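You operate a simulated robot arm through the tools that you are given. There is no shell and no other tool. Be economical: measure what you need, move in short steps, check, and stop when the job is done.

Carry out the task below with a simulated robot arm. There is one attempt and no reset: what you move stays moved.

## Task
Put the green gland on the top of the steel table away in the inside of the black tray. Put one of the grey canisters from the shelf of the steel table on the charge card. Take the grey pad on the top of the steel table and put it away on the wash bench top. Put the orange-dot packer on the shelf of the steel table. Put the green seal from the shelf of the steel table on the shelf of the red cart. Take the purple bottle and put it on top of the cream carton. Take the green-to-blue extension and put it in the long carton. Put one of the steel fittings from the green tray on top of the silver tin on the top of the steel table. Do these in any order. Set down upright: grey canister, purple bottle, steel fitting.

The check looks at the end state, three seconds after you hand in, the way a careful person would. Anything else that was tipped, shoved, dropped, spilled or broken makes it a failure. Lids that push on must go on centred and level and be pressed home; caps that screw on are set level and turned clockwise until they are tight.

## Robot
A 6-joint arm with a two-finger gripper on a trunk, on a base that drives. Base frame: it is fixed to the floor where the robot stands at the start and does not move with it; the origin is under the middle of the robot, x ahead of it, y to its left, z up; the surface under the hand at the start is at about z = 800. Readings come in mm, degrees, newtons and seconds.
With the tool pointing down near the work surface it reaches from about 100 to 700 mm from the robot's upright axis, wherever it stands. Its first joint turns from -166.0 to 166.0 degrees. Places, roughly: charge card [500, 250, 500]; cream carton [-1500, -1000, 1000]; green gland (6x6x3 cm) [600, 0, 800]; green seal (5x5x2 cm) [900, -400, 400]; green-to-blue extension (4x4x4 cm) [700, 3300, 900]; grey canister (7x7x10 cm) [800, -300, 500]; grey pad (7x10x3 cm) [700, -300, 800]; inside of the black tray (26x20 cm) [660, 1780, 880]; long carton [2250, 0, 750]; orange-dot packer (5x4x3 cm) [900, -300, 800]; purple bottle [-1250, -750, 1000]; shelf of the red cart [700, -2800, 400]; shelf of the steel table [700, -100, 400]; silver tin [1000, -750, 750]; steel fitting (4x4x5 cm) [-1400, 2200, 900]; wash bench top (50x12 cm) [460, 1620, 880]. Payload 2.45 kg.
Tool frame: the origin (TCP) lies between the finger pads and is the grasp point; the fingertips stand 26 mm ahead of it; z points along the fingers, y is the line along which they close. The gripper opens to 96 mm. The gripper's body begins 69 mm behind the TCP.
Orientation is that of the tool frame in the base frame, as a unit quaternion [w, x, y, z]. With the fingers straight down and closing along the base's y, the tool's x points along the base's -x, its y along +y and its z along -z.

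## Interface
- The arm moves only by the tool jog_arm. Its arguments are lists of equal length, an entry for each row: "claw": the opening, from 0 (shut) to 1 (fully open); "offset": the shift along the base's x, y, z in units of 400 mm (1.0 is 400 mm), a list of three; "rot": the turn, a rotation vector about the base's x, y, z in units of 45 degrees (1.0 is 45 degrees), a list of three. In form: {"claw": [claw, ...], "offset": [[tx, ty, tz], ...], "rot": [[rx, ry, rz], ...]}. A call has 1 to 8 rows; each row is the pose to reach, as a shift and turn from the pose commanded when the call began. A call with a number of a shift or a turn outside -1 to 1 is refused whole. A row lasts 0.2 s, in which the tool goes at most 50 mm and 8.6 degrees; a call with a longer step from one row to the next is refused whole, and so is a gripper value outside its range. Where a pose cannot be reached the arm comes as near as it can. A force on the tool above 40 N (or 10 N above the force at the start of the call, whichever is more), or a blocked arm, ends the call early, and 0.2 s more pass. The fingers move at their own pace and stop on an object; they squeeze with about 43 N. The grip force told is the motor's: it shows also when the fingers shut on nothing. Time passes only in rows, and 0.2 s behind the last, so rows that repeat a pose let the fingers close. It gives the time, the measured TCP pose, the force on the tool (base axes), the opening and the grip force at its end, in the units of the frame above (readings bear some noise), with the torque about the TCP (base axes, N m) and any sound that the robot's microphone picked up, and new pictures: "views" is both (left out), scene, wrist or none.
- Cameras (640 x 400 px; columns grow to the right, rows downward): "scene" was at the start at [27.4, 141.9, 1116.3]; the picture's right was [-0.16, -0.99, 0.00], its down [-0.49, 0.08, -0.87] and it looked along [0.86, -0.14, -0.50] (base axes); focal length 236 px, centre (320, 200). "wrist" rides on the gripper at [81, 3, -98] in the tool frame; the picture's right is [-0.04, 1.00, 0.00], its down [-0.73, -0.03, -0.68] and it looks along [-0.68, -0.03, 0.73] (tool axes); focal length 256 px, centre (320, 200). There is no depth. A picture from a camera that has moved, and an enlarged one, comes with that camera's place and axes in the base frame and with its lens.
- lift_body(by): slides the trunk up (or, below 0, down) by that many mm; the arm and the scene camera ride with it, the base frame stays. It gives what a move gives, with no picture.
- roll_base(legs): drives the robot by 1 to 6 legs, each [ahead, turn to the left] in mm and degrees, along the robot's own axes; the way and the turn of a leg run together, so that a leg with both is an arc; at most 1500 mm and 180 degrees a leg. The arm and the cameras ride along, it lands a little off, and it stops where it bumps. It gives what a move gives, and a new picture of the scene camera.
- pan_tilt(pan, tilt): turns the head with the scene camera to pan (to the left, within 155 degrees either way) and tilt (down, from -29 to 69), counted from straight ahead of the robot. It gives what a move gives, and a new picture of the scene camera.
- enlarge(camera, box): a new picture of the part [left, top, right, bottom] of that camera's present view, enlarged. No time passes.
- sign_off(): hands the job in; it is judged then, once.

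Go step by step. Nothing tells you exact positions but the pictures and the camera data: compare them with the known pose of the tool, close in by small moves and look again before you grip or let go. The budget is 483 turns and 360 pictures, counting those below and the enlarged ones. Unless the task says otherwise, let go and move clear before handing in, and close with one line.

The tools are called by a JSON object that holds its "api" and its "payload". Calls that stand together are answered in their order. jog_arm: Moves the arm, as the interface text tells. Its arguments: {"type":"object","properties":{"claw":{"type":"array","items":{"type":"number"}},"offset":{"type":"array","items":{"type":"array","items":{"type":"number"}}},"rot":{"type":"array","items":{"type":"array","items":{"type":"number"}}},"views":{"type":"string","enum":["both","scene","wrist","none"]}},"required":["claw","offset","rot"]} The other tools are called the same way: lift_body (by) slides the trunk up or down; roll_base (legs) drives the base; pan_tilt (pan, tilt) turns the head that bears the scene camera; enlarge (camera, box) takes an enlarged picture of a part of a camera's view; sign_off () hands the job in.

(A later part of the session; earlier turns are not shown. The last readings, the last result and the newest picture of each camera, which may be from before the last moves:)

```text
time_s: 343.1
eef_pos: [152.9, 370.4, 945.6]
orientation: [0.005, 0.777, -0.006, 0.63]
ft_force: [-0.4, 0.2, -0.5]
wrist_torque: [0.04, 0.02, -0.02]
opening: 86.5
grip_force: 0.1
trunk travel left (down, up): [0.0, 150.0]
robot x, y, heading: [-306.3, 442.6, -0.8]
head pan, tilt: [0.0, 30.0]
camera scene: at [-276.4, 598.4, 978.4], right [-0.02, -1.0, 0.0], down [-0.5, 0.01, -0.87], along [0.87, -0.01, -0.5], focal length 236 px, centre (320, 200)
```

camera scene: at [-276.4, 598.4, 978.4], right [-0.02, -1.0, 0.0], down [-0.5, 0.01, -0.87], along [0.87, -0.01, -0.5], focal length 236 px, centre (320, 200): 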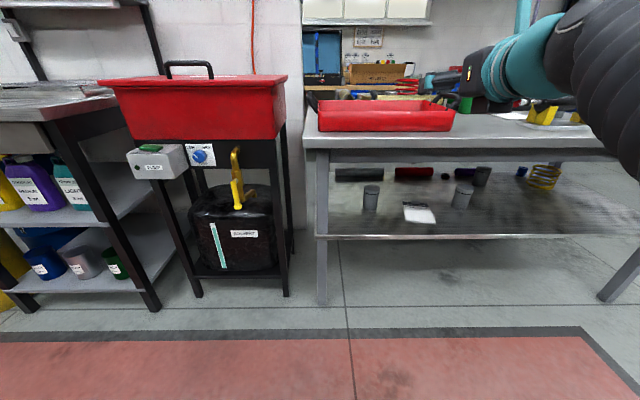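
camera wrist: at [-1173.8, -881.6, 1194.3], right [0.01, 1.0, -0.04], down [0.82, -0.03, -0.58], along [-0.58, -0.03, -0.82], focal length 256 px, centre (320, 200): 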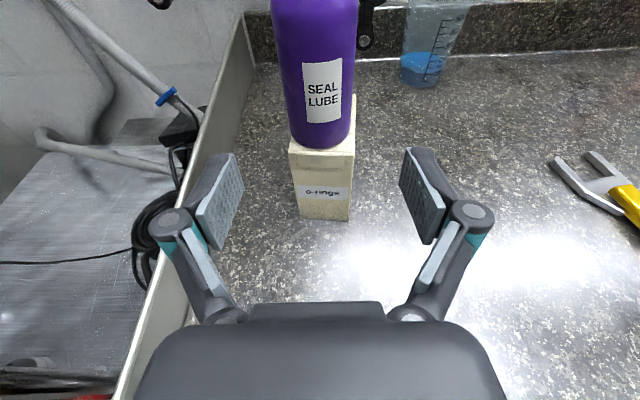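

Three canisters and the card are visible; canister 1 at about (593, 365), card about (571, 165). I lower the arm to shelf level in free space.

{"api": "jog_arm", "payload": {"claw": [1, 1, 1, 1, 1, 1, 1, 1], "offset": [[0, 0, -0.12], [0, 0, -0.24], [0, 0, -0.36], [0, 0, -0.48], [0, 0, -0.6], [0, 0, -0.72], [0, 0, -0.84], [0, 0, -0.96]], "rot": [[0, 0, 0], [0, 0, 0], [0, 0, 0], [0, 0, 0], [0, 0, 0], [0, 0, 0], [0, 0, 0], [0, 0, 0]], "views": "none"}}

{"api": "jog_arm", "payload": {"claw": [1, 1], "offset": [[0, 0, -0.1], [0, 0, -0.2]], "rot": [[0, 0, 0], [0, 0, 0]], "views": "both"}}

```text
time_s: 344.9
eef_pos: [201.3, 348.6, 600.5]
orientation: [0.004, 0.777, -0.005, 0.629]
ft_force: [-0.6, -0.2, 0.5]
wrist_torque: [0.02, 0.0, 0.0]
opening: 96.1
grip_force: 0.1
out of reach, approached as far as the arm can: row 7, 8
trunk travel left (down, up): [0.0, 150.0]
robot x, y, heading: [-308.6, 440.9, -0.7]
head pan, tilt: [0.0, 30.0]
```

```text
time_s: 345.5
eef_pos: [233.7, 335.5, 538.6]
orientation: [0.003, 0.777, -0.004, 0.629]
ft_force: [0.3, 0.7, -0.2]
wrist_torque: [0.0, 0.03, 0.01]
opening: 95.7
grip_force: 0.0
out of reach, approached as far as the arm can: row 1, 2
trunk travel left (down, up): [0.0, 150.0]
robot x, y, heading: [-307.2, 440.5, -1.0]
head pan, tilt: [0.0, 30.0]
camera scene: at [-276.5, 598.4, 978.4], right [-0.01, -1.0, 0.0], down [-0.5, 0.01, -0.87], along [0.87, -0.01, -0.5], focal length 236 px, centre (320, 200)
camera wrist: at [153.8, 333.7, 637.9], right [-0.02, -1.0, -0.04], down [-0.82, 0.04, -0.58], along [0.58, 0.02, -0.82], focal length 256 px, centre (320, 200)
```

scene: 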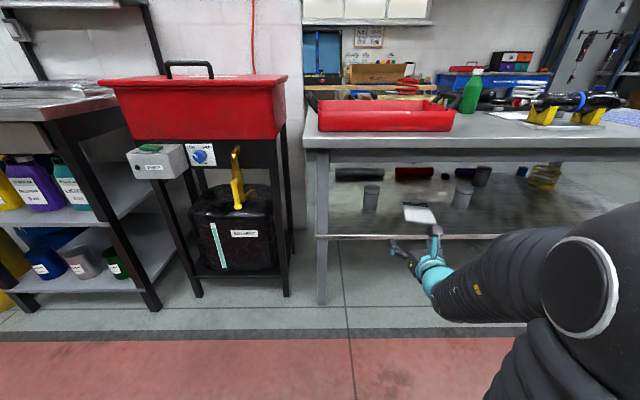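
wrist: 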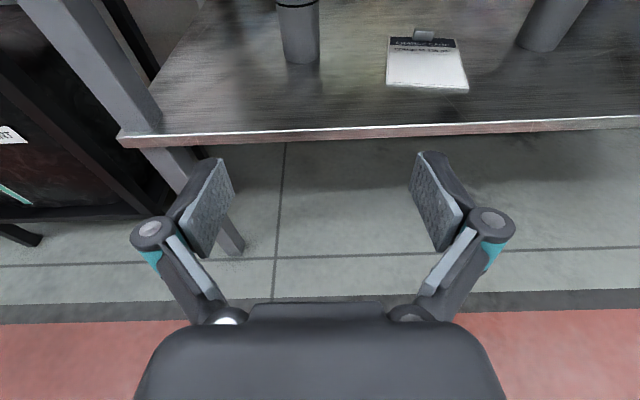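

The card centre is about (575, 153); canister 1 front-bottom about (600, 364). I drive in 250 mm, then lower and pitch down a little.

{"api": "roll_base", "payload": {"legs": [[250, 1]]}}

{"api": "jog_arm", "payload": {"claw": [1, 1, 1, 1], "offset": [[0, 0.04, -0.05], [0, 0.07, -0.1], [0, 0.07, -0.15], [0, 0.07, -0.15]], "rot": [[0, 0.1, 0], [0, 0.2, 0], [0, 0.28, 0], [0, 0.28, 0]], "views": "wrist"}}

```text
time_s: 347.3
eef_pos: [486.1, 342.5, 537.9]
orientation: [-0.001, 0.777, 0.001, 0.63]
ft_force: [-0.4, 0.3, 0.1]
wrist_torque: [0.03, 0.02, -0.03]
opening: 96.1
grip_force: 0.1
trunk travel left (down, up): [0.0, 150.0]
robot x, y, heading: [-57.3, 443.3, -0.1]
head pan, tilt: [0.0, 30.0]
camera scene: at [-28.9, 597.1, 978.4], right [0.0, -1.0, 0.0], down [-0.5, 0.0, -0.87], along [0.87, 0.0, -0.5], focal length 236 px, centre (320, 200)
```

scene: 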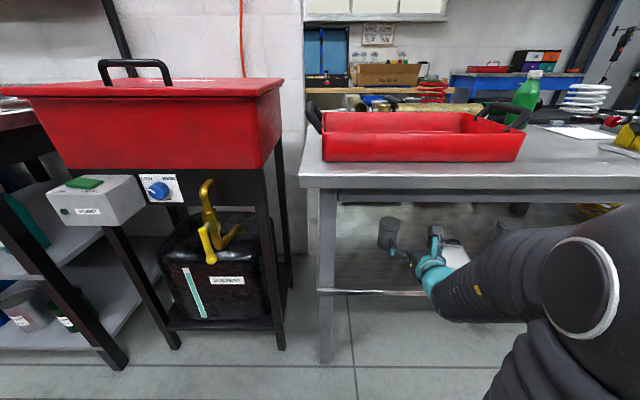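

```text
time_s: 348.3
eef_pos: [485.4, 370.6, 477.6]
orientation: [-0.001, 0.842, 0.001, 0.539]
ft_force: [-0.1, 0.2, 0.4]
wrist_torque: [0.0, 0.02, 0.02]
opening: 95.9
grip_force: 0.1
trunk travel left (down, up): [0.0, 150.0]
robot x, y, heading: [-58.2, 440.8, 0.0]
head pan, tilt: [0.0, 30.0]
camera wrist: at [429.0, 366.9, 592.6], right [-0.01, -1.0, -0.04], down [-0.92, 0.03, -0.38], along [0.38, 0.03, -0.92], focal length 256 px, centre (320, 200)
```

wrist: 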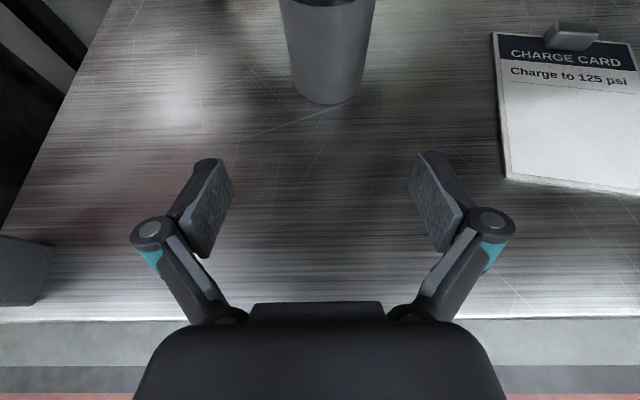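

Canister centre about (627, 362); the card spans around (584, 153), yawed ~10°. I drive 90 mm in and align.

{"api": "roll_base", "payload": {"legs": [[85, 0]]}}

{"api": "jog_arm", "payload": {"claw": [1, 1], "offset": [[0, -0.022, -0.005], [0, -0.022, -0.01]], "rot": [[0, 0, 0], [0, 0, 0]], "views": "wrist"}}

```text
time_s: 349.4
eef_pos: [569.4, 371.7, 478.4]
orientation: [-0.001, 0.842, 0.001, 0.54]
ft_force: [0.0, -0.3, -0.7]
wrist_torque: [0.0, -0.01, 0.01]
opening: 95.8
grip_force: 0.0
trunk travel left (down, up): [0.0, 150.0]
robot x, y, heading: [28.9, 437.4, 0.1]
head pan, tilt: [0.0, 30.0]
camera scene: at [55.5, 597.3, 978.4], right [0.0, -1.0, 0.0], down [-0.5, 0.0, -0.87], along [0.87, 0.0, -0.5], focal length 236 px, centre (320, 200)
```

scene: 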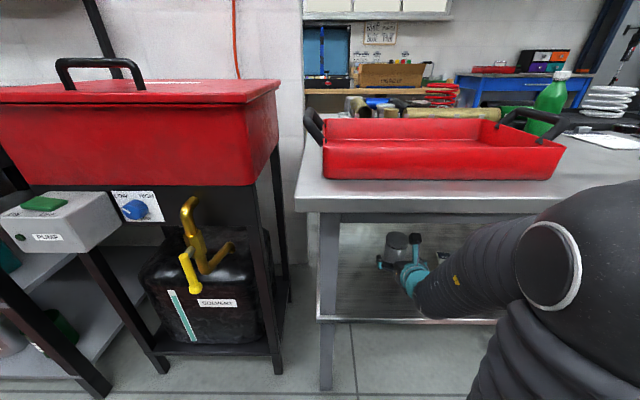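

```text
time_s: 350.0
eef_pos: [569.3, 361.0, 474.5]
orientation: [-0.002, 0.841, 0.002, 0.54]
ft_force: [-0.6, 0.3, -1.0]
wrist_torque: [0.02, 0.0, 0.04]
opening: 96.1
grip_force: 0.0
trunk travel left (down, up): [0.0, 150.0]
robot x, y, heading: [29.3, 438.0, -0.1]
head pan, tilt: [0.0, 30.0]
camera wrist: at [513.7, 358.6, 588.9], right [-0.01, -1.0, -0.04], down [-0.92, 0.03, -0.38], along [0.38, 0.03, -0.92], focal length 256 px, centre (320, 200)
```

wrist: 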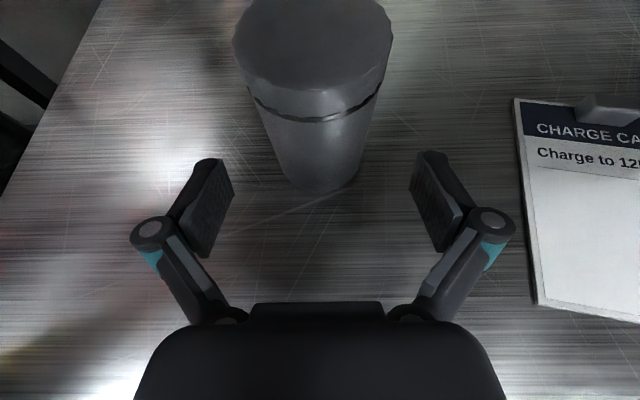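

The canister is centred. Advance 50 mm and grip.

{"api": "jog_arm", "payload": {"claw": [1, 1, 0.7, 0.6, 0.6, 0.6], "offset": [[0.06, 0.005, 0], [0.125, 0.005, 0], [0.125, 0.005, 0], [0.125, 0.005, 0], [0.125, 0.005, 0], [0.125, 0.005, 0]], "rot": [[0, 0, 0], [0, 0, 0], [0, 0, 0], [0, 0, 0], [0, 0, 0], [0, 0, 0]], "views": "wrist"}}

```text
time_s: 351.4
eef_pos: [618.2, 364.3, 473.5]
orientation: [-0.002, 0.842, 0.002, 0.54]
ft_force: [1.0, -0.2, 2.2]
wrist_torque: [0.09, -0.04, -0.05]
opening: 62.5
grip_force: 43.7
trunk travel left (down, up): [0.0, 150.0]
robot x, y, heading: [26.7, 442.7, -0.0]
head pan, tilt: [0.0, 30.0]
camera wrist: at [562.9, 360.6, 588.9], right [-0.01, -1.0, -0.04], down [-0.92, 0.03, -0.38], along [0.38, 0.03, -0.92], focal length 256 px, centre (320, 200)
```

wrist: 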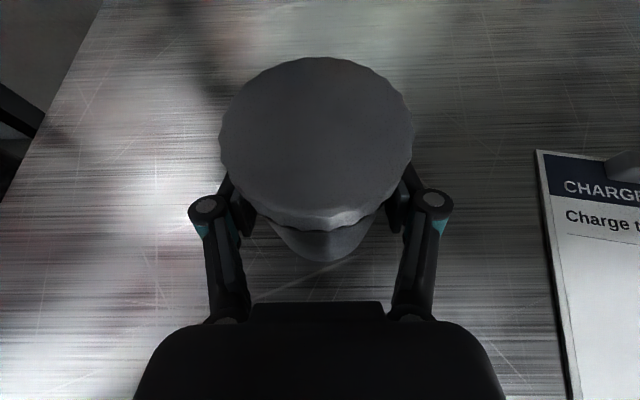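

Gripped at 62 mm. Lift 25 mm and carry toward the card.

{"api": "jog_arm", "payload": {"claw": [0.5, 0.5, 0.5, 0.5, 0.5, 0.5, 0.5, 0.5], "offset": [[0, 0, 0.03], [0, 0, 0.07], [-0.03, -0.1, 0.07], [-0.06, -0.2, 0.07], [-0.09, -0.3, 0.07], [-0.12, -0.4, 0.07], [-0.15, -0.49, 0.07], [-0.16, -0.51, 0.07]], "rot": [[0, 0, 0], [0, 0, 0], [0, 0, 0], [0, 0, 0], [0, 0, 0], [0, 0, 0], [0, 0, 0], [0, 0, 0]], "views": "wrist"}}

```text
time_s: 353.2
eef_pos: [556.2, 159.7, 501.1]
orientation: [-0.002, 0.842, 0.002, 0.539]
ft_force: [0.5, 0.4, -3.5]
wrist_torque: [-0.05, 0.0, -0.01]
opening: 62.3
grip_force: 43.4
trunk travel left (down, up): [0.0, 150.0]
robot x, y, heading: [26.9, 441.1, 0.1]
head pan, tilt: [0.0, 30.0]
camera wrist: at [500.8, 156.4, 616.7], right [-0.01, -1.0, -0.04], down [-0.92, 0.03, -0.38], along [0.38, 0.03, -0.92], focal length 256 px, centre (320, 200)
```

wrist: 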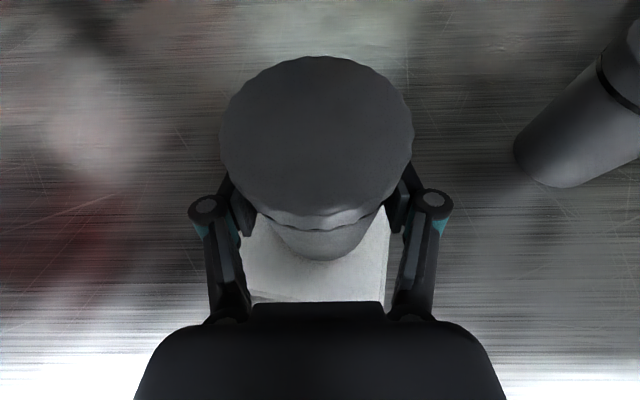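

Centred over the white part of the card. Lower to contact.

{"api": "jog_arm", "payload": {"claw": [0.5, 0.5, 0.5, 0.5, 0.5, 0.5], "offset": [[0.01, 0, -0.03], [0.01, 0, -0.045], [0.01, 0, -0.055], [0.01, 0, -0.065], [0.01, 0, -0.072], [0.01, 0, -0.078]], "rot": [[0, 0, 0], [0, 0, 0], [0, 0, 0], [0, 0, 0], [0, 0, 0], [0, 0, 0]], "views": "wrist"}}

```text
time_s: 354.6
eef_pos: [562.5, 160.2, 473.9]
orientation: [0.0, 0.84, 0.002, 0.542]
ft_force: [1.3, -0.2, 27.2]
wrist_torque: [0.0, -0.23, 0.04]
opening: 62.9
grip_force: 43.0
trunk travel left (down, up): [0.0, 150.0]
robot x, y, heading: [29.0, 437.5, 0.1]
head pan, tilt: [0.0, 30.0]
camera wrist: at [504.4, 156.5, 588.1], right [-0.01, -1.0, -0.04], down [-0.92, 0.02, -0.39], along [0.39, 0.03, -0.92], focal length 256 px, centre (320, 200)
```

wrist: 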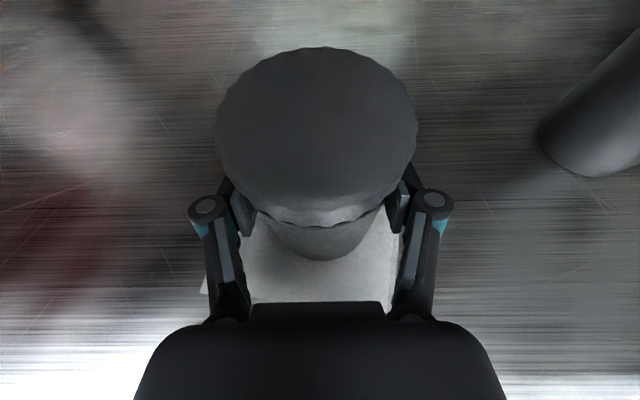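

Contact. Ease, release, and withdraw straight back.

{"api": "jog_arm", "payload": {"claw": [0.5, 0.7, 0.85, 1, 1, 1, 1, 1], "offset": [[0, 0, 0.006], [0, 0, 0.006], [0, 0, 0.006], [0, 0, 0.006], [0, 0, 0.006], [-0.1, 0, 0.006], [-0.2, 0, 0.01], [-0.3, 0, 0.02]], "rot": [[0, 0, 0], [0, 0, 0], [0, 0, 0], [0, 0, 0], [0, 0, 0], [0, 0, 0], [0, 0, 0], [0, 0, 0]], "views": "both"}}

```text
time_s: 356.4
eef_pos: [439.7, 162.1, 478.5]
orientation: [-0.002, 0.841, 0.002, 0.54]
ft_force: [0.5, 0.4, 0.6]
wrist_torque: [0.01, -0.01, 0.0]
opening: 95.7
grip_force: 0.0
trunk travel left (down, up): [0.0, 150.0]
robot x, y, heading: [26.1, 443.9, 0.0]
head pan, tilt: [0.0, 30.0]
camera scene: at [55.6, 597.2, 978.4], right [0.0, -1.0, 0.0], down [-0.5, 0.0, -0.87], along [0.87, 0.0, -0.5], focal length 236 px, centre (320, 200)
camera wrist: at [383.2, 157.9, 593.4], right [-0.01, -1.0, -0.04], down [-0.92, 0.03, -0.38], along [0.38, 0.03, -0.92], focal length 256 px, centre (320, 200)
```

scene: 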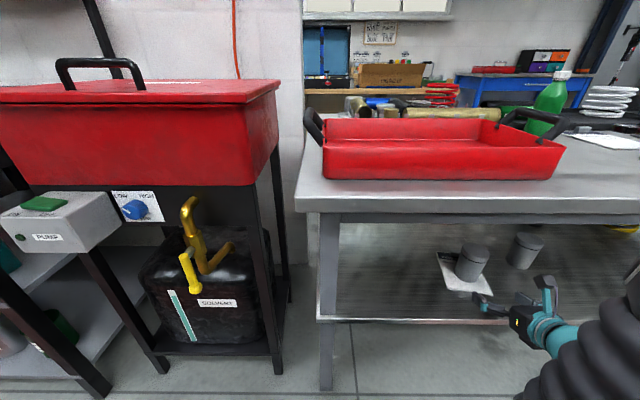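
wrist: 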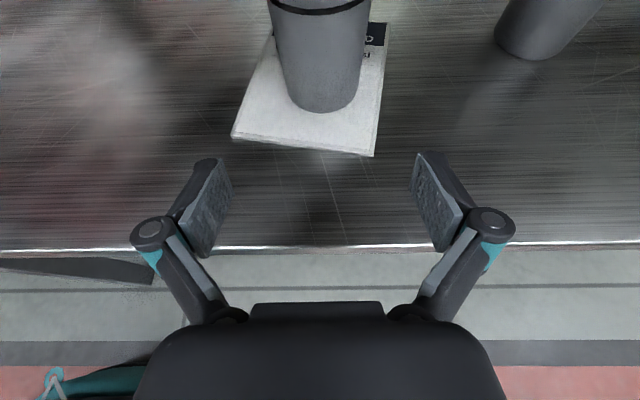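

The canister is upright on the card. Next the grey pad: I back off, raise the trunk and return the hand to a vertical, un-flipped pose.

{"api": "roll_base", "payload": {"legs": [[-330, 0]]}}

{"api": "lift_body", "payload": {"by": 150}}

{"api": "jog_arm", "payload": {"claw": [1, 1, 1, 1, 1, 1, 1, 1], "offset": [[0, 0, 0.1], [0, 0, 0.2], [0, 0, 0.3], [0, 0, 0.4], [0, 0, 0.5], [0, 0, 0.6], [0, 0, 0.7], [0, 0, 0.75]], "rot": [[0, 0.12, 0], [0, 0.24, 0], [0, 0.36, 0], [0, 0.48, 0], [0, 0.6, 0], [0, 0.72, 0], [0, 0.84, 0], [0, 0.96, 0]], "views": "none"}}

{"api": "jog_arm", "payload": {"claw": [1, 1, 1, 1, 1, 1], "offset": [[0, 0, 0.03], [0, 0, 0.06], [0, 0, 0.08], [0, 0, 0.08], [0, 0, 0.08], [0, 0, 0.08]], "rot": [[0, 0.16, 0], [0, 0.32, 0], [0, 0.48, 0], [0, 0.48, 0], [0, 0.48, 0], [0, 0.48, 0]], "views": "wrist"}}

```text
time_s: 358.6
eef_pos: [111.0, 159.7, 478.9]
orientation: [0.001, 0.841, -0.002, 0.541]
ft_force: [1.1, 0.4, -0.5]
wrist_torque: [-0.01, 0.02, 0.01]
opening: 95.7
grip_force: 0.1
trunk travel left (down, up): [0.0, 150.0]
robot x, y, heading: [-299.6, 444.1, -0.2]
head pan, tilt: [0.0, 30.0]
camera scene: at [-270.3, 597.2, 978.4], right [0.0, -1.0, 0.0], down [-0.5, 0.0, -0.87], along [0.87, 0.0, -0.5], focal length 236 px, centre (320, 200)
```

scene: 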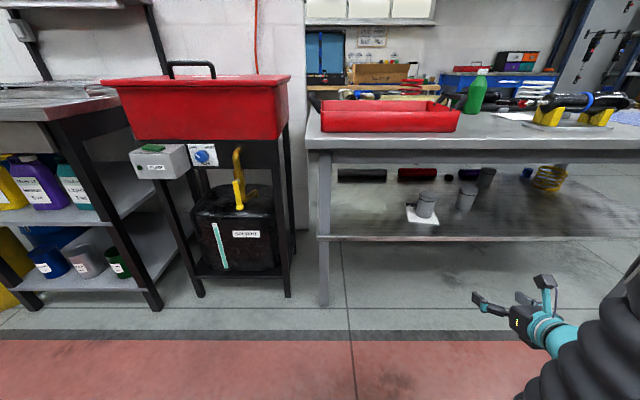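

```text
time_s: 360.3
eef_pos: [112.2, 158.8, 628.7]
orientation: [0.0, 0.841, 0.0, 0.541]
ft_force: [0.1, 0.7, 0.1]
wrist_torque: [0.0, 0.02, -0.01]
opening: 96.4
grip_force: 0.2
trunk travel left (down, up): [-150.0, 0.0]
robot x, y, heading: [-298.5, 438.3, -0.5]
head pan, tilt: [0.0, 30.0]
```

```text
time_s: 362.1
eef_pos: [109.7, 160.4, 931.3]
orientation: [0.0, 0.982, -0.001, 0.191]
ft_force: [-0.4, -1.0, -0.7]
wrist_torque: [0.03, -0.01, -0.03]
opening: 96.3
grip_force: 0.0
trunk travel left (down, up): [-150.0, 0.0]
robot x, y, heading: [-302.4, 437.0, -0.3]
head pan, tilt: [0.0, 30.0]
```

```text
time_s: 363.5
eef_pos: [111.5, 158.9, 960.7]
orientation: [0.0, 1.0, 0.0, 0.005]
ft_force: [0.1, 0.5, -0.1]
wrist_torque: [0.01, -0.02, -0.03]
opening: 96.0
grip_force: 0.1
trunk travel left (down, up): [-150.0, 0.0]
robot x, y, heading: [-302.9, 440.7, -0.2]
head pan, tilt: [0.0, 30.0]
camera wrist: at [191.5, 155.9, 1058.8], right [-0.04, -1.0, 0.0], down [-0.74, 0.03, 0.67], along [-0.67, 0.03, -0.74], focal length 256 px, centre (320, 200)
```

wrist: 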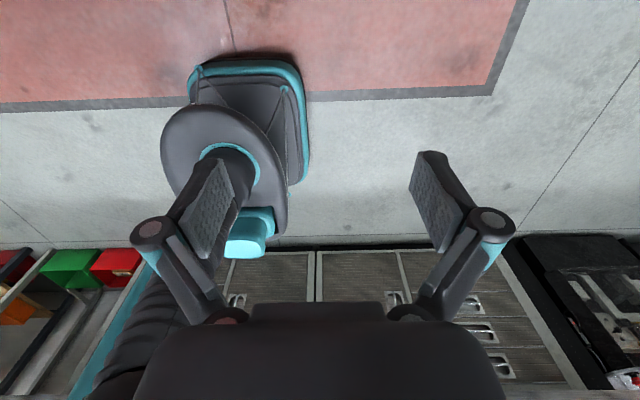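

The hand is vertical; the pad's 70 mm width lies along y, so this orientation suits. I drive to y≈-130 and bring the arm up and forward.

{"api": "roll_base", "payload": {"legs": [[0, -90], [572, 0], [0, 90]]}}

{"api": "jog_arm", "payload": {"claw": [1, 1, 1, 1], "offset": [[0.02, 0.1, 0.03], [0.04, 0.2, 0.06], [0.06, 0.28, 0.08], [0.06, 0.32, 0.1]], "rot": [[0, 0, 0], [0, 0, 0], [0, 0, 0], [0, 0, 0]], "views": "none"}}

{"api": "roll_base", "payload": {"legs": [[250, 0]]}}

```text
time_s: 374.4
eef_pos: [100.1, -419.2, 960.6]
orientation: [0.0, 1.0, -0.008, 0.005]
ft_force: [-0.2, -0.7, 0.0]
wrist_torque: [0.0, 0.03, 0.04]
opening: 95.9
grip_force: 0.0
trunk travel left (down, up): [-150.0, 0.0]
robot x, y, heading: [-305.0, -129.6, -1.2]
head pan, tilt: [0.0, 30.0]
camera scene: at [-275.2, 24.8, 1128.4], right [-0.02, -1.0, 0.0], down [-0.5, 0.01, -0.87], along [0.87, -0.02, -0.5], focal length 236 px, centre (320, 200)
```

scene: 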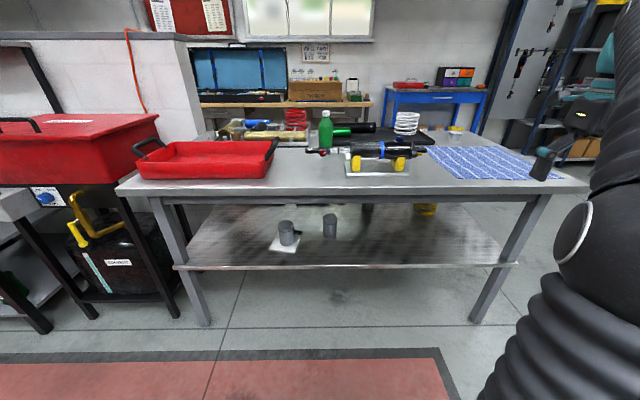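

```text
time_s: 375.4
eef_pos: [124.4, -290.6, 1000.0]
orientation: [0.0, 1.0, -0.008, 0.005]
ft_force: [0.9, 0.2, 0.4]
wrist_torque: [0.01, 0.01, -0.01]
opening: 96.0
grip_force: 0.1
trunk travel left (down, up): [-150.0, 0.0]
robot x, y, heading: [-306.9, -131.9, -0.9]
head pan, tilt: [0.0, 30.0]
```

```text
time_s: 377.3
eef_pos: [377.9, -294.3, 1000.6]
orientation: [0.0, 1.0, -0.008, 0.004]
ft_force: [-0.8, -0.4, 0.0]
wrist_torque: [0.01, 0.01, -0.02]
opening: 96.0
grip_force: 0.0
trunk travel left (down, up): [-150.0, 0.0]
robot x, y, heading: [-56.2, -133.1, -1.0]
head pan, tilt: [0.0, 30.0]
camera scene: at [-22.6, 20.4, 1128.4], right [-0.02, -1.0, 0.0], down [-0.5, 0.01, -0.87], along [0.87, -0.02, -0.5], focal length 236 px, centre (320, 200)
```

scene: 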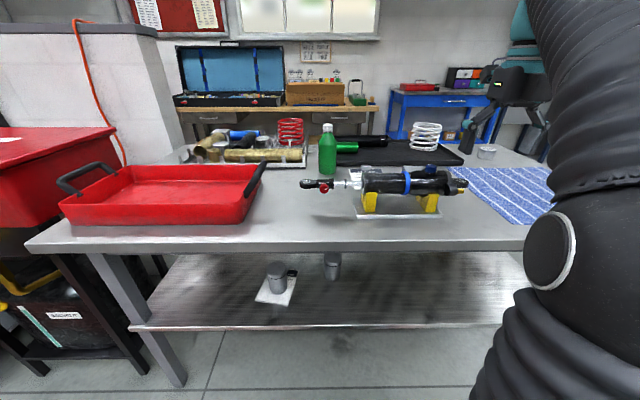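

{"api": "roll_base", "payload": {"legs": [[105, 1]]}}

{"api": "jog_arm", "payload": {"claw": [1, 1, 1, 1, 1], "offset": [[0.11, 0.01, -0.01], [0.22, 0.02, -0.02], [0.33, 0.03, -0.05], [0.42, 0.03, -0.1], [0.42, 0.03, -0.1]], "rot": [[0, 0, 0], [0, 0, 0], [0, 0, 0], [0, 0, 0], [0, 0, 0]], "views": "both"}}

```text
time_s: 378.4
eef_pos: [485.9, -288.9, 1000.3]
orientation: [0.0, 1.0, 0.002, 0.006]
ft_force: [0.2, -0.6, 0.1]
wrist_torque: [-0.04, -0.04, -0.01]
opening: 96.5
grip_force: 0.1
trunk travel left (down, up): [-150.0, 0.0]
robot x, y, heading: [52.8, -138.2, 0.2]
head pan, tilt: [0.0, 30.0]
camera scene: at [80.5, 20.0, 1128.4], right [0.0, -1.0, 0.0], down [-0.5, 0.0, -0.87], along [0.87, 0.0, -0.5], focal length 236 px, centre (320, 200)
```

scene: 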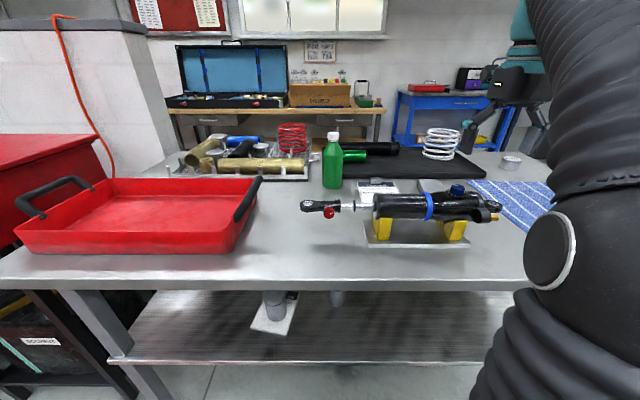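

```text
time_s: 379.6
eef_pos: [647.2, -274.3, 951.1]
orientation: [0.001, 1.0, 0.001, 0.006]
ft_force: [-0.6, -0.1, -0.2]
wrist_torque: [-0.01, 0.01, 0.03]
opening: 96.1
grip_force: 0.0
out of reach, approached as far as the arm can: row 2, 3, 4, 5
trunk travel left (down, up): [-150.0, 0.0]
robot x, y, heading: [50.3, -136.5, 0.2]
head pan, tilt: [0.0, 30.0]
camera scene: at [80.5, 19.9, 1128.4], right [0.0, -1.0, 0.0], down [-0.5, 0.0, -0.87], along [0.87, 0.0, -0.5], focal length 236 px, centre (320, 200)
camera wrist: at [726.4, -277.1, 1049.9], right [-0.04, -1.0, 0.0], down [-0.74, 0.03, 0.67], along [-0.67, 0.03, -0.74], focal length 256 px, centre (320, 200)
```

scene: 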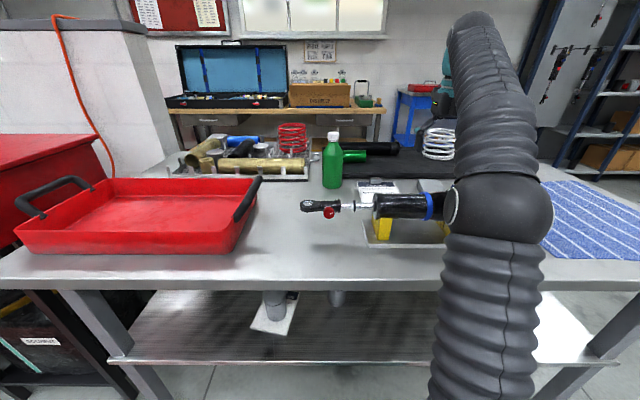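
wrist: 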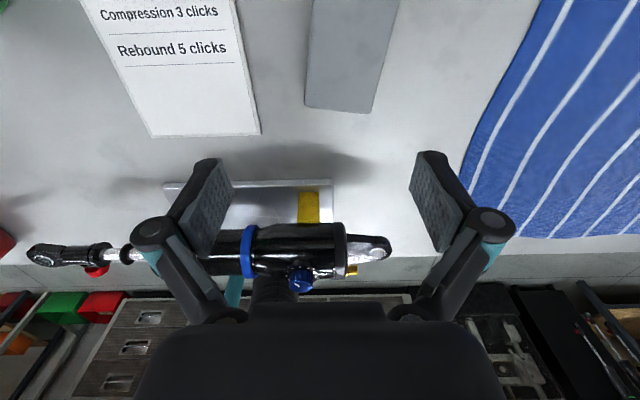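

The pad is seen at about (682, -294), near edge x≈635, yawed about -6°. I move above it.

{"api": "jog_arm", "payload": {"claw": [1, 1, 1, 1], "offset": [[0.02, -0.03, -0.1], [0.06, -0.05, -0.18], [0.085, -0.05, -0.19], [0.085, -0.05, -0.19]], "rot": [[0, 0, -0.05], [0, 0, -0.1], [0, 0, -0.1], [0, 0, -0.1]], "views": "wrist"}}

```text
time_s: 380.6
eef_pos: [680.6, -294.2, 876.5]
orientation: [0.001, 0.999, -0.038, 0.004]
ft_force: [0.5, 0.0, 0.5]
wrist_torque: [0.02, 0.02, -0.01]
opening: 96.1
grip_force: 0.0
trunk travel left (down, up): [-150.0, 0.0]
robot x, y, heading: [54.4, -139.9, 0.1]
head pan, tilt: [0.0, 30.0]
camera wrist: at [759.8, -304.6, 974.0], right [-0.12, -0.99, 0.0], down [-0.74, 0.09, 0.67], along [-0.67, 0.08, -0.74], focal length 256 px, centre (320, 200)
```

wrist: 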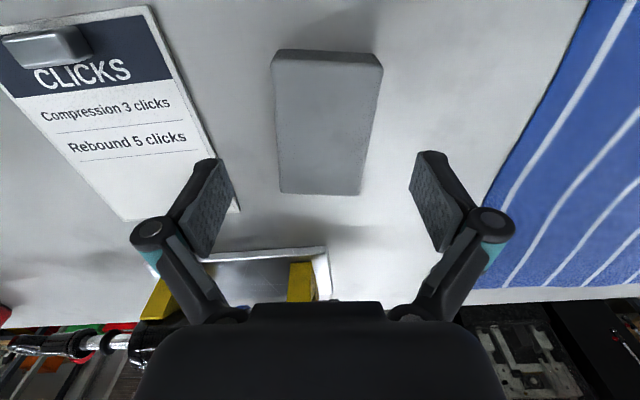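

Aligned. Descend and grip the pad.

{"api": "jog_arm", "payload": {"claw": [1, 1, 1, 0.6, 0.55, 0.55, 0.55], "offset": [[0, 0, -0.06], [0, 0, -0.1], [0, 0, -0.112], [0, 0, -0.112], [0, 0, -0.112], [0, 0, -0.112], [0, 0, -0.112]], "rot": [[0, 0, 0], [0, 0, 0], [0, 0, 0], [0, 0, 0], [0, 0, 0], [0, 0, 0], [0, 0, 0]], "views": "wrist"}}

```text
time_s: 382.2
eef_pos: [679.8, -296.0, 830.7]
orientation: [0.0, 0.999, -0.038, 0.006]
ft_force: [0.1, -0.6, 5.4]
wrist_torque: [0.01, 0.0, -0.14]
opening: 61.1
grip_force: 43.0
trunk travel left (down, up): [-150.0, 0.0]
robot x, y, heading: [51.5, -135.3, 0.0]
head pan, tilt: [0.0, 30.0]
camera wrist: at [758.8, -304.3, 928.6], right [-0.12, -0.99, 0.0], down [-0.74, 0.09, 0.67], along [-0.67, 0.08, -0.74], focal length 256 px, centre (320, 200)
```

wrist: 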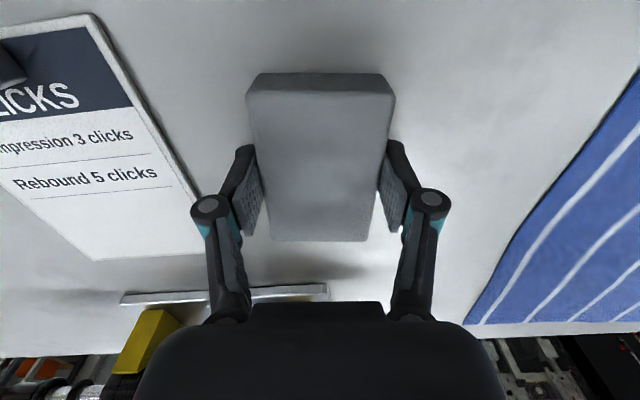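

Gripped at 61 mm. Lift, and retract.

{"api": "jog_arm", "payload": {"claw": [0.5, 0.5, 0.5, 0.5, 0.5, 0.5], "offset": [[0, 0, 0.08], [0, 0, 0.18], [0, 0, 0.28], [-0.08, 0, 0.36], [-0.18, 0, 0.41], [-0.3, 0, 0.42]], "rot": [[0, 0, 0], [0, 0, 0], [0, 0, 0], [0, 0, 0], [0, 0, 0], [0, 0, 0]], "views": "wrist"}}

```text
time_s: 383.6
eef_pos: [557.4, -295.7, 989.1]
orientation: [0.001, 0.999, -0.038, 0.006]
ft_force: [-0.3, 0.7, -1.6]
wrist_torque: [0.02, 0.07, -0.02]
opening: 60.6
grip_force: 43.0
out of reach, approached as far as the arm can: row 3, 4, 5, 6
trunk travel left (down, up): [-150.0, 0.0]
robot x, y, heading: [51.6, -137.8, 0.1]
head pan, tilt: [0.0, 30.0]
camera wrist: at [636.7, -305.6, 1088.4], right [-0.12, -0.99, 0.0], down [-0.74, 0.09, 0.67], along [-0.67, 0.08, -0.74], focal length 256 px, centre (320, 200)
```

wrist: 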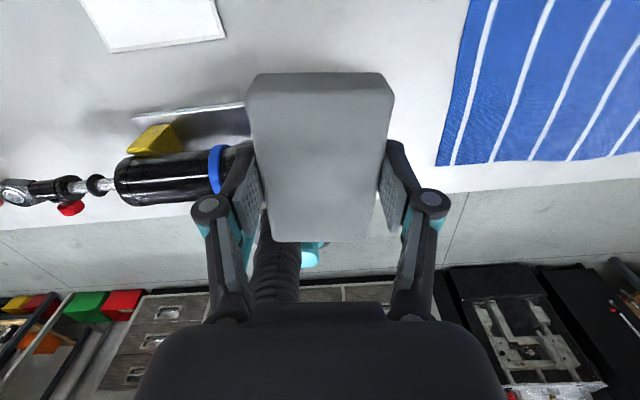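

The pad is held. I drive to the wash bench and will place it in the free area around (458, 1540).

{"api": "roll_base", "payload": {"legs": [[-330, 0], [0, 90], [1500, 0], [335, 0], [0, -90]]}}

{"api": "enlarge", "payload": {"camera": "wrist", "box": [0, 0, 640, 400]}}

```text
time_s: 402.3
eef_pos: [256.8, 1533.7, 989.6]
orientation: [0.002, 0.999, -0.048, 0.007]
ft_force: [-0.1, -0.5, 0.0]
wrist_torque: [-0.04, 0.02, 0.02]
opening: 60.8
grip_force: 43.0
trunk travel left (down, up): [-150.0, 0.0]
robot x, y, heading: [-246.3, 1707.9, -1.2]
head pan, tilt: [0.0, 30.0]
camera scene: at [-214.4, 1858.9, 1128.4], right [-0.02, -1.0, 0.0], down [-0.5, 0.01, -0.87], along [0.87, -0.02, -0.5], focal length 236 px, centre (320, 200)
```

scene: 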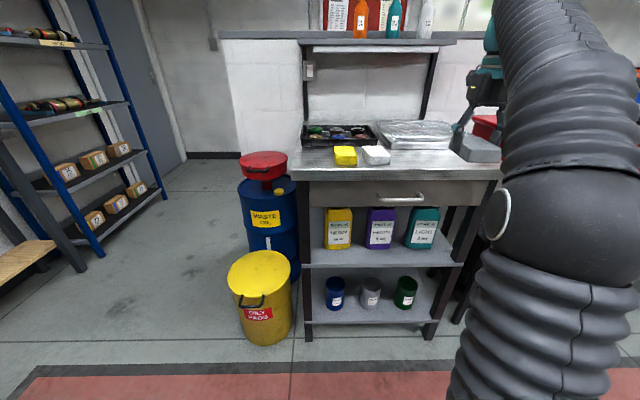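

```text
1.00 times, centred on (320, 200) of wrist (not enlarged: the box is as wide or as high as the picture)
camera zoom: at [335.1, 1523.7, 1089.5], right [-0.14, -0.99, 0.0], down [-0.74, 0.1, 0.67], along [-0.66, 0.09, -0.74], focal length 256 px, centre (320, 200)
```

zoom: 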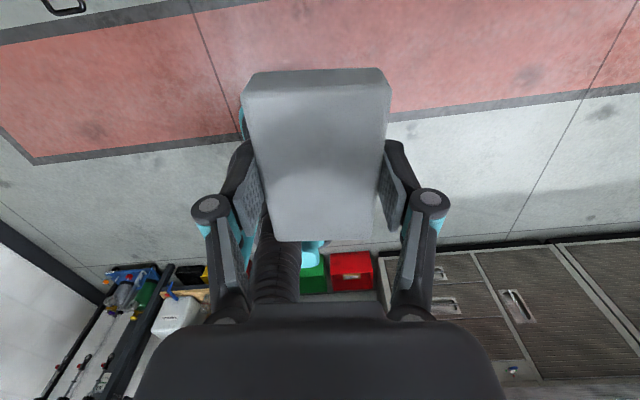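

Free strip is y≈1380–1620 on the bench. I drive 200 forward and lower the pad.

{"api": "roll_base", "payload": {"legs": [[203, 1]]}}

{"api": "jog_arm", "payload": {"claw": [0.5, 0.5, 0.5], "offset": [[0, -0.05, -0.06], [0, -0.05, -0.14], [0, -0.05, -0.14]], "rot": [[0, 0, 0.05], [0, 0, 0.1], [0, 0, 0.1]], "views": "both"}}

```text
time_s: 403.9
eef_pos: [465.2, 1541.3, 990.8]
orientation: [0.001, 0.999, -0.037, 0.007]
ft_force: [-0.1, 0.6, -0.7]
wrist_torque: [-0.01, 0.0, 0.0]
opening: 60.8
grip_force: 42.3
trunk travel left (down, up): [-150.0, 0.0]
robot x, y, heading: [-39.7, 1706.0, -0.1]
head pan, tilt: [0.0, 30.0]
camera scene: at [-10.9, 1857.5, 1128.4], right [0.0, -1.0, 0.0], down [-0.5, 0.0, -0.87], along [0.87, 0.0, -0.5], focal length 236 px, centre (320, 200)
```

scene: 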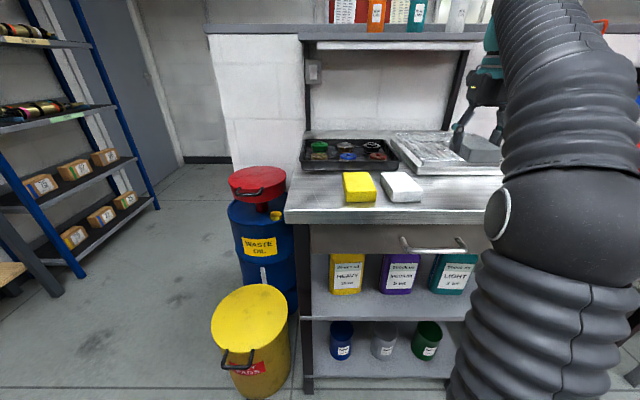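

```text
time_s: 404.7
eef_pos: [464.5, 1520.7, 935.8]
orientation: [0.001, 1.0, 0.001, 0.007]
ft_force: [0.3, 0.2, -0.4]
wrist_torque: [-0.03, -0.01, -0.02]
opening: 60.6
grip_force: 42.9
trunk travel left (down, up): [-150.0, 0.0]
robot x, y, heading: [-38.6, 1702.0, -0.1]
head pan, tilt: [0.0, 30.0]
camera scene: at [-10.9, 1857.4, 1128.4], right [0.0, -1.0, 0.0], down [-0.5, 0.0, -0.87], along [0.87, 0.0, -0.5], focal length 236 px, centre (320, 200)
camera wrist: at [544.1, 1518.7, 1033.5], right [-0.04, -1.0, 0.0], down [-0.74, 0.03, 0.67], along [-0.67, 0.02, -0.74], focal length 256 px, centre (320, 200)
```

scene: 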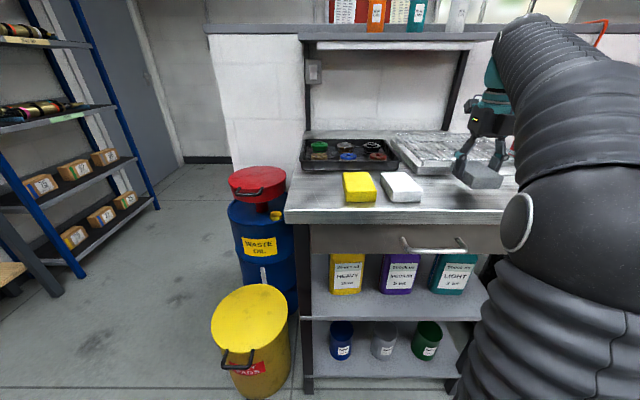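
wrist: 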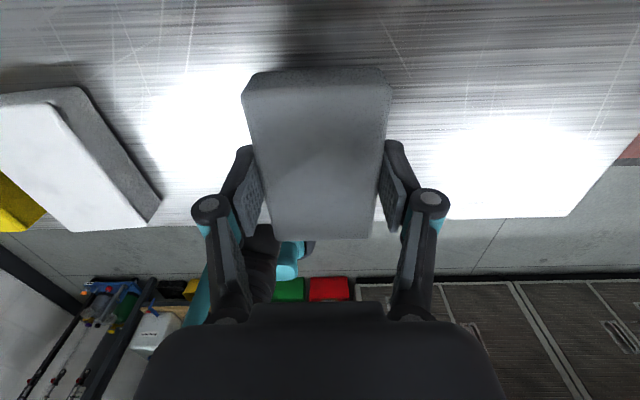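

The pad is well above the free bench surface. Lower to contact.

{"api": "jog_arm", "payload": {"claw": [0.5, 0.5, 0.5, 0.5, 0.5], "offset": [[0, 0, -0.03], [0, 0, -0.045], [0, 0, -0.055], [0, 0, -0.063], [0, 0, -0.07]], "rot": [[0, 0, 0], [0, 0, 0], [0, 0, 0], [0, 0, 0], [0, 0, 0]], "views": "none"}}

```text
time_s: 405.9
eef_pos: [465.9, 1522.4, 909.1]
orientation: [0.001, 1.0, 0.001, 0.01]
ft_force: [9.1, -0.8, 32.2]
wrist_torque: [0.14, 0.43, -0.01]
opening: 60.4
grip_force: 42.7
trunk travel left (down, up): [-150.0, 0.0]
robot x, y, heading: [-39.5, 1700.5, -0.0]
head pan, tilt: [0.0, 30.0]
```

{"api": "jog_arm", "payload": {"claw": [0.6, 0.8, 0.9, 0.9, 0.9, 0.9], "offset": [[0, 0, 0.006], [0, 0, 0.006], [0, 0, 0.006], [0, 0, 0.06], [0, 0, 0.16], [0, 0, 0.2]], "rot": [[0, 0, 0], [0, 0, 0], [0, 0, 0], [0, 0, 0], [0, 0, 0], [0, 0, 0]], "views": "wrist"}}

```text
time_s: 407.3
eef_pos: [466.6, 1521.6, 987.4]
orientation: [0.001, 1.0, 0.001, 0.007]
ft_force: [-0.2, -1.1, -0.7]
wrist_torque: [-0.01, -0.02, 0.01]
opening: 86.2
grip_force: 0.0
trunk travel left (down, up): [-150.0, 0.0]
robot x, y, heading: [-41.6, 1701.6, -0.2]
head pan, tilt: [0.0, 30.0]
camera wrist: at [545.8, 1518.5, 1085.5], right [-0.04, -1.0, 0.0], down [-0.74, 0.03, 0.67], along [-0.67, 0.03, -0.74], focal length 256 px, centre (320, 200)
```

wrist: 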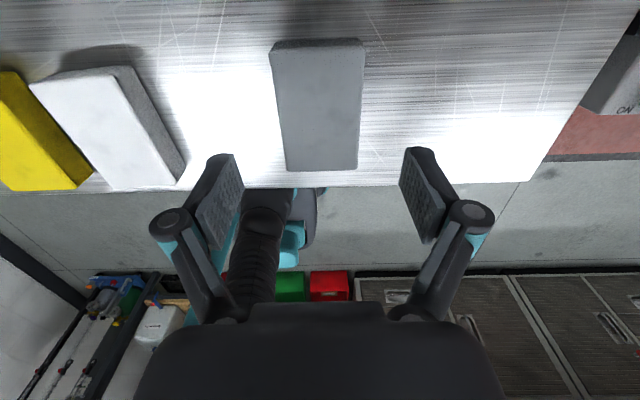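

The pad lies on the bench. Last: steel fitting from the green tray at (-1400, 2200). I drive to face that bench.

{"api": "roll_base", "payload": {"legs": [[-200, 0], [0, 90], [350, 0], [0, 90]]}}

{"api": "pan_tilt", "payload": {"pan": -10, "tilt": 20}}

```text
time_s: 418.4
eef_pos: [-747.0, 2227.1, 986.4]
orientation: [-0.007, -0.002, 1.0, 0.001]
ft_force: [0.3, 0.4, -0.7]
wrist_torque: [0.0, 0.04, -0.01]
opening: 86.0
grip_force: 0.1
trunk travel left (down, up): [-150.0, 0.0]
robot x, y, heading: [-243.0, 2050.4, -179.5]
head pan, tilt: [0.0, 30.0]
camera scene: at [-274.0, 1891.3, 1128.4], right [0.0, 1.0, 0.0], down [0.5, 0.0, -0.87], along [-0.87, 0.0, -0.5], focal length 236 px, centre (320, 200)
```

scene: 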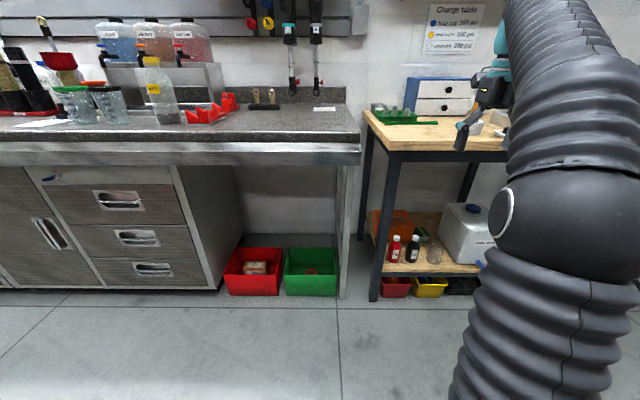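

```text
time_s: 419.2
eef_pos: [-749.6, 2226.7, 986.3]
orientation: [-0.007, -0.002, 1.0, 0.001]
ft_force: [-0.6, -0.1, 0.0]
wrist_torque: [0.0, -0.01, 0.05]
opening: 86.4
grip_force: 0.2
trunk travel left (down, up): [-150.0, 0.0]
robot x, y, heading: [-244.1, 2048.7, -179.9]
head pan, tilt: [-10.0, 20.0]
camera scene: at [-275.3, 1907.4, 1144.4], right [0.17, 0.99, 0.0], down [0.34, -0.06, -0.94], along [-0.93, 0.16, -0.34], focal length 236 px, centre (320, 200)
```

scene: 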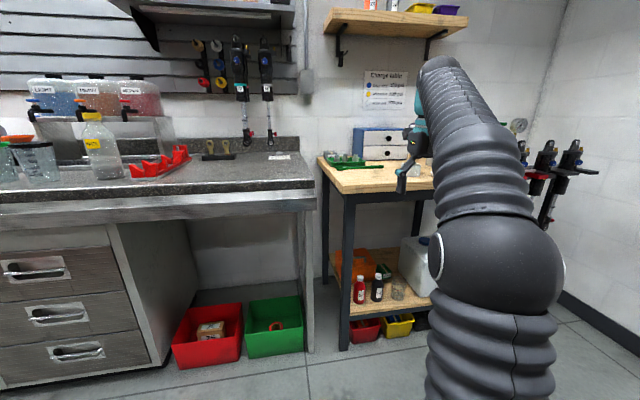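

{"api": "enlarge", "payload": {"camera": "scene", "box": [300, 110, 460, 210]}}

```text
4.00 times, centred on (380, 160) of scene
camera zoom: at [-275.3, 1907.4, 1144.4], right [0.17, 0.99, 0.0], down [0.34, -0.06, -0.94], along [-0.93, 0.16, -0.34], focal length 944 px, centre (80, 360)
```

zoom: 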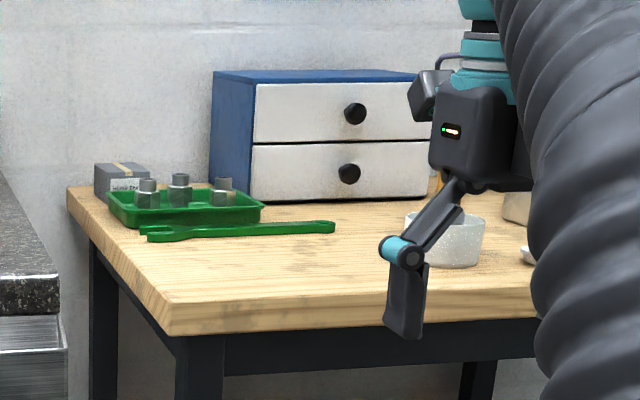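

Three fittings stand in a green tray at the bench's left rear. I approach 400 mm and pitch the hand 45°.

{"api": "roll_base", "payload": {"legs": [[400, 0]]}}

{"api": "jog_arm", "payload": {"claw": [0.9, 0.9, 0.9, 0.9, 0.9, 0.9], "offset": [[0, 0, 0.02], [0, 0, 0.04], [0, 0, 0.06], [0, 0, 0.09], [0, 0, 0.12], [0, 0, 0.15]], "rot": [[0, 0.17, 0], [0, 0.34, 0], [0, 0.51, 0], [0, 0.68, 0], [0, 0.84, 0], [0, 1, 0]], "views": "both"}}

```text
time_s: 421.6
eef_pos: [-1144.4, 2222.4, 985.5]
orientation: [-0.007, -0.004, 1.0, 0.0]
ft_force: [0.3, -0.1, 0.2]
wrist_torque: [-0.03, 0.0, 0.0]
opening: 86.4
grip_force: 0.1
trunk travel left (down, up): [-150.0, 0.0]
robot x, y, heading: [-633.5, 2044.5, -179.5]
head pan, tilt: [-10.0, 20.0]
camera scene: at [-669.4, 1905.3, 1144.4], right [0.17, 0.99, 0.0], down [0.34, -0.06, -0.94], along [-0.93, 0.16, -0.34], focal length 236 px, centre (320, 200)
```

scene: 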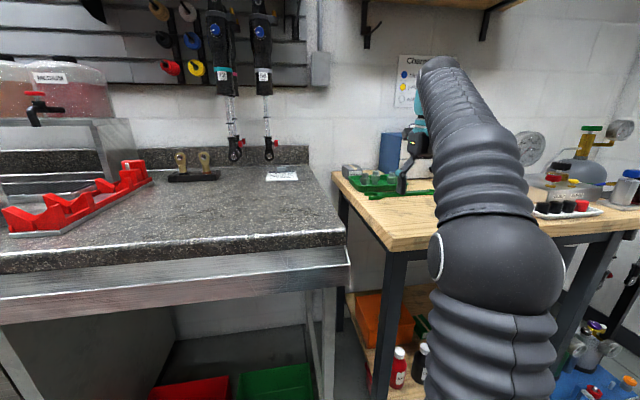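

```text
time_s: 423.0
eef_pos: [-1144.2, 2224.3, 1046.8]
orientation: [-0.39, -0.003, 0.921, 0.002]
ft_force: [0.0, 0.2, -0.1]
wrist_torque: [-0.01, 0.02, 0.0]
opening: 86.3
grip_force: 0.0
trunk travel left (down, up): [-150.0, 0.0]
robot x, y, heading: [-635.6, 2051.2, -179.5]
head pan, tilt: [-10.0, 20.0]
camera scene: at [-669.5, 1905.4, 1144.4], right [0.17, 0.99, 0.0], down [0.34, -0.06, -0.94], along [-0.93, 0.16, -0.34], focal length 236 px, centre (320, 200)
camera wrist: at [-1132.4, 2226.2, 1173.3], right [0.02, 1.0, -0.02], down [1.0, -0.02, -0.05], along [-0.06, -0.02, -1.0], focal length 256 px, centre (320, 200)
```

scene: 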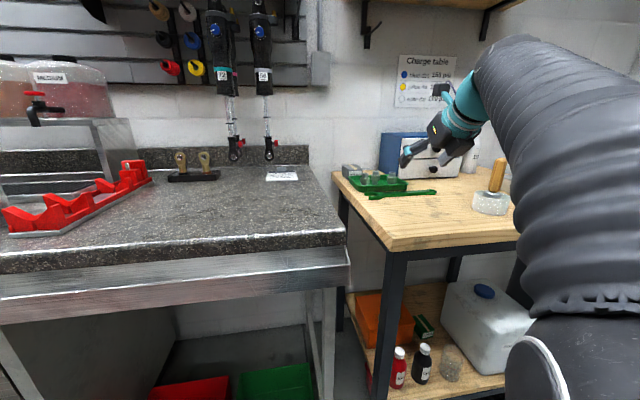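
wrist: 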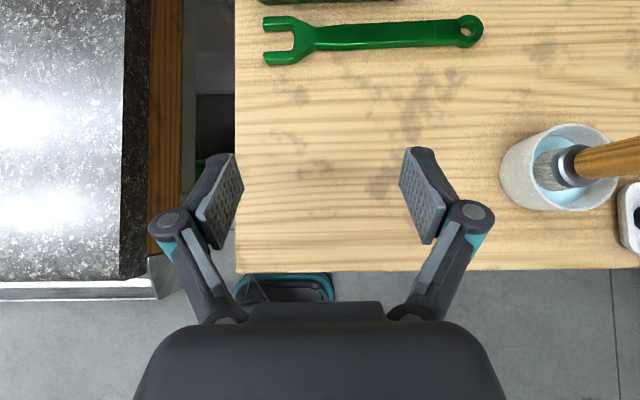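

I drive 90 closer and extend the arm so the camera sees the tray from above.

{"api": "roll_base", "payload": {"legs": [[90, 0]]}}

{"api": "jog_arm", "payload": {"claw": [0.9, 0.9, 0.9], "offset": [[-0.1, 0.02, -0.02], [-0.2, 0.03, -0.04], [-0.2, 0.03, -0.04]], "rot": [[0, 0, 0], [0, 0, 0], [0, 0, 0]], "views": "wrist"}}

```text
time_s: 424.1
eef_pos: [-1232.5, 2222.3, 1046.8]
orientation: [-0.39, -0.004, 0.921, 0.002]
ft_force: [-0.8, -0.3, -0.8]
wrist_torque: [-0.02, -0.01, -0.01]
opening: 86.6
grip_force: 0.0
trunk travel left (down, up): [-150.0, 0.0]
robot x, y, heading: [-726.3, 2051.8, -179.7]
head pan, tilt: [-10.0, 20.0]
camera scene: at [-758.3, 1904.7, 1144.4], right [0.17, 0.99, 0.0], down [0.34, -0.06, -0.94], along [-0.93, 0.16, -0.34], focal length 236 px, centre (320, 200)
```

scene: 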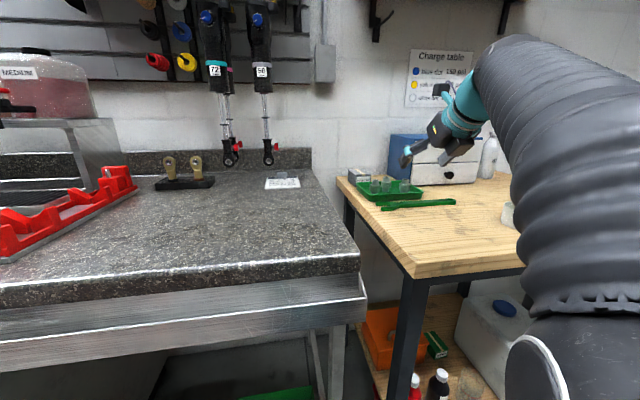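

```text
time_s: 424.9
eef_pos: [-1313.1, 2235.4, 1030.2]
orientation: [-0.39, -0.003, 0.921, 0.003]
ft_force: [0.5, 0.0, 0.5]
wrist_torque: [-0.02, -0.03, -0.01]
opening: 86.6
grip_force: 0.0
trunk travel left (down, up): [-150.0, 0.0]
robot x, y, heading: [-727.3, 2045.5, -179.7]
head pan, tilt: [-10.0, 20.0]
camera wrist: at [-1300.3, 2238.9, 1156.0], right [0.02, 1.0, -0.02], down [1.0, -0.02, -0.05], along [-0.05, -0.02, -1.0], focal length 256 px, centre (320, 200)
```

wrist: 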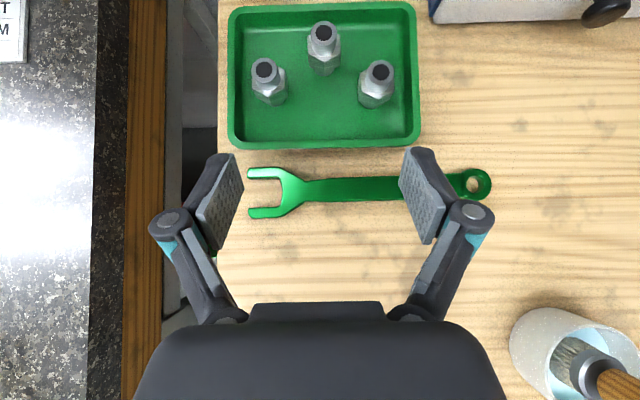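

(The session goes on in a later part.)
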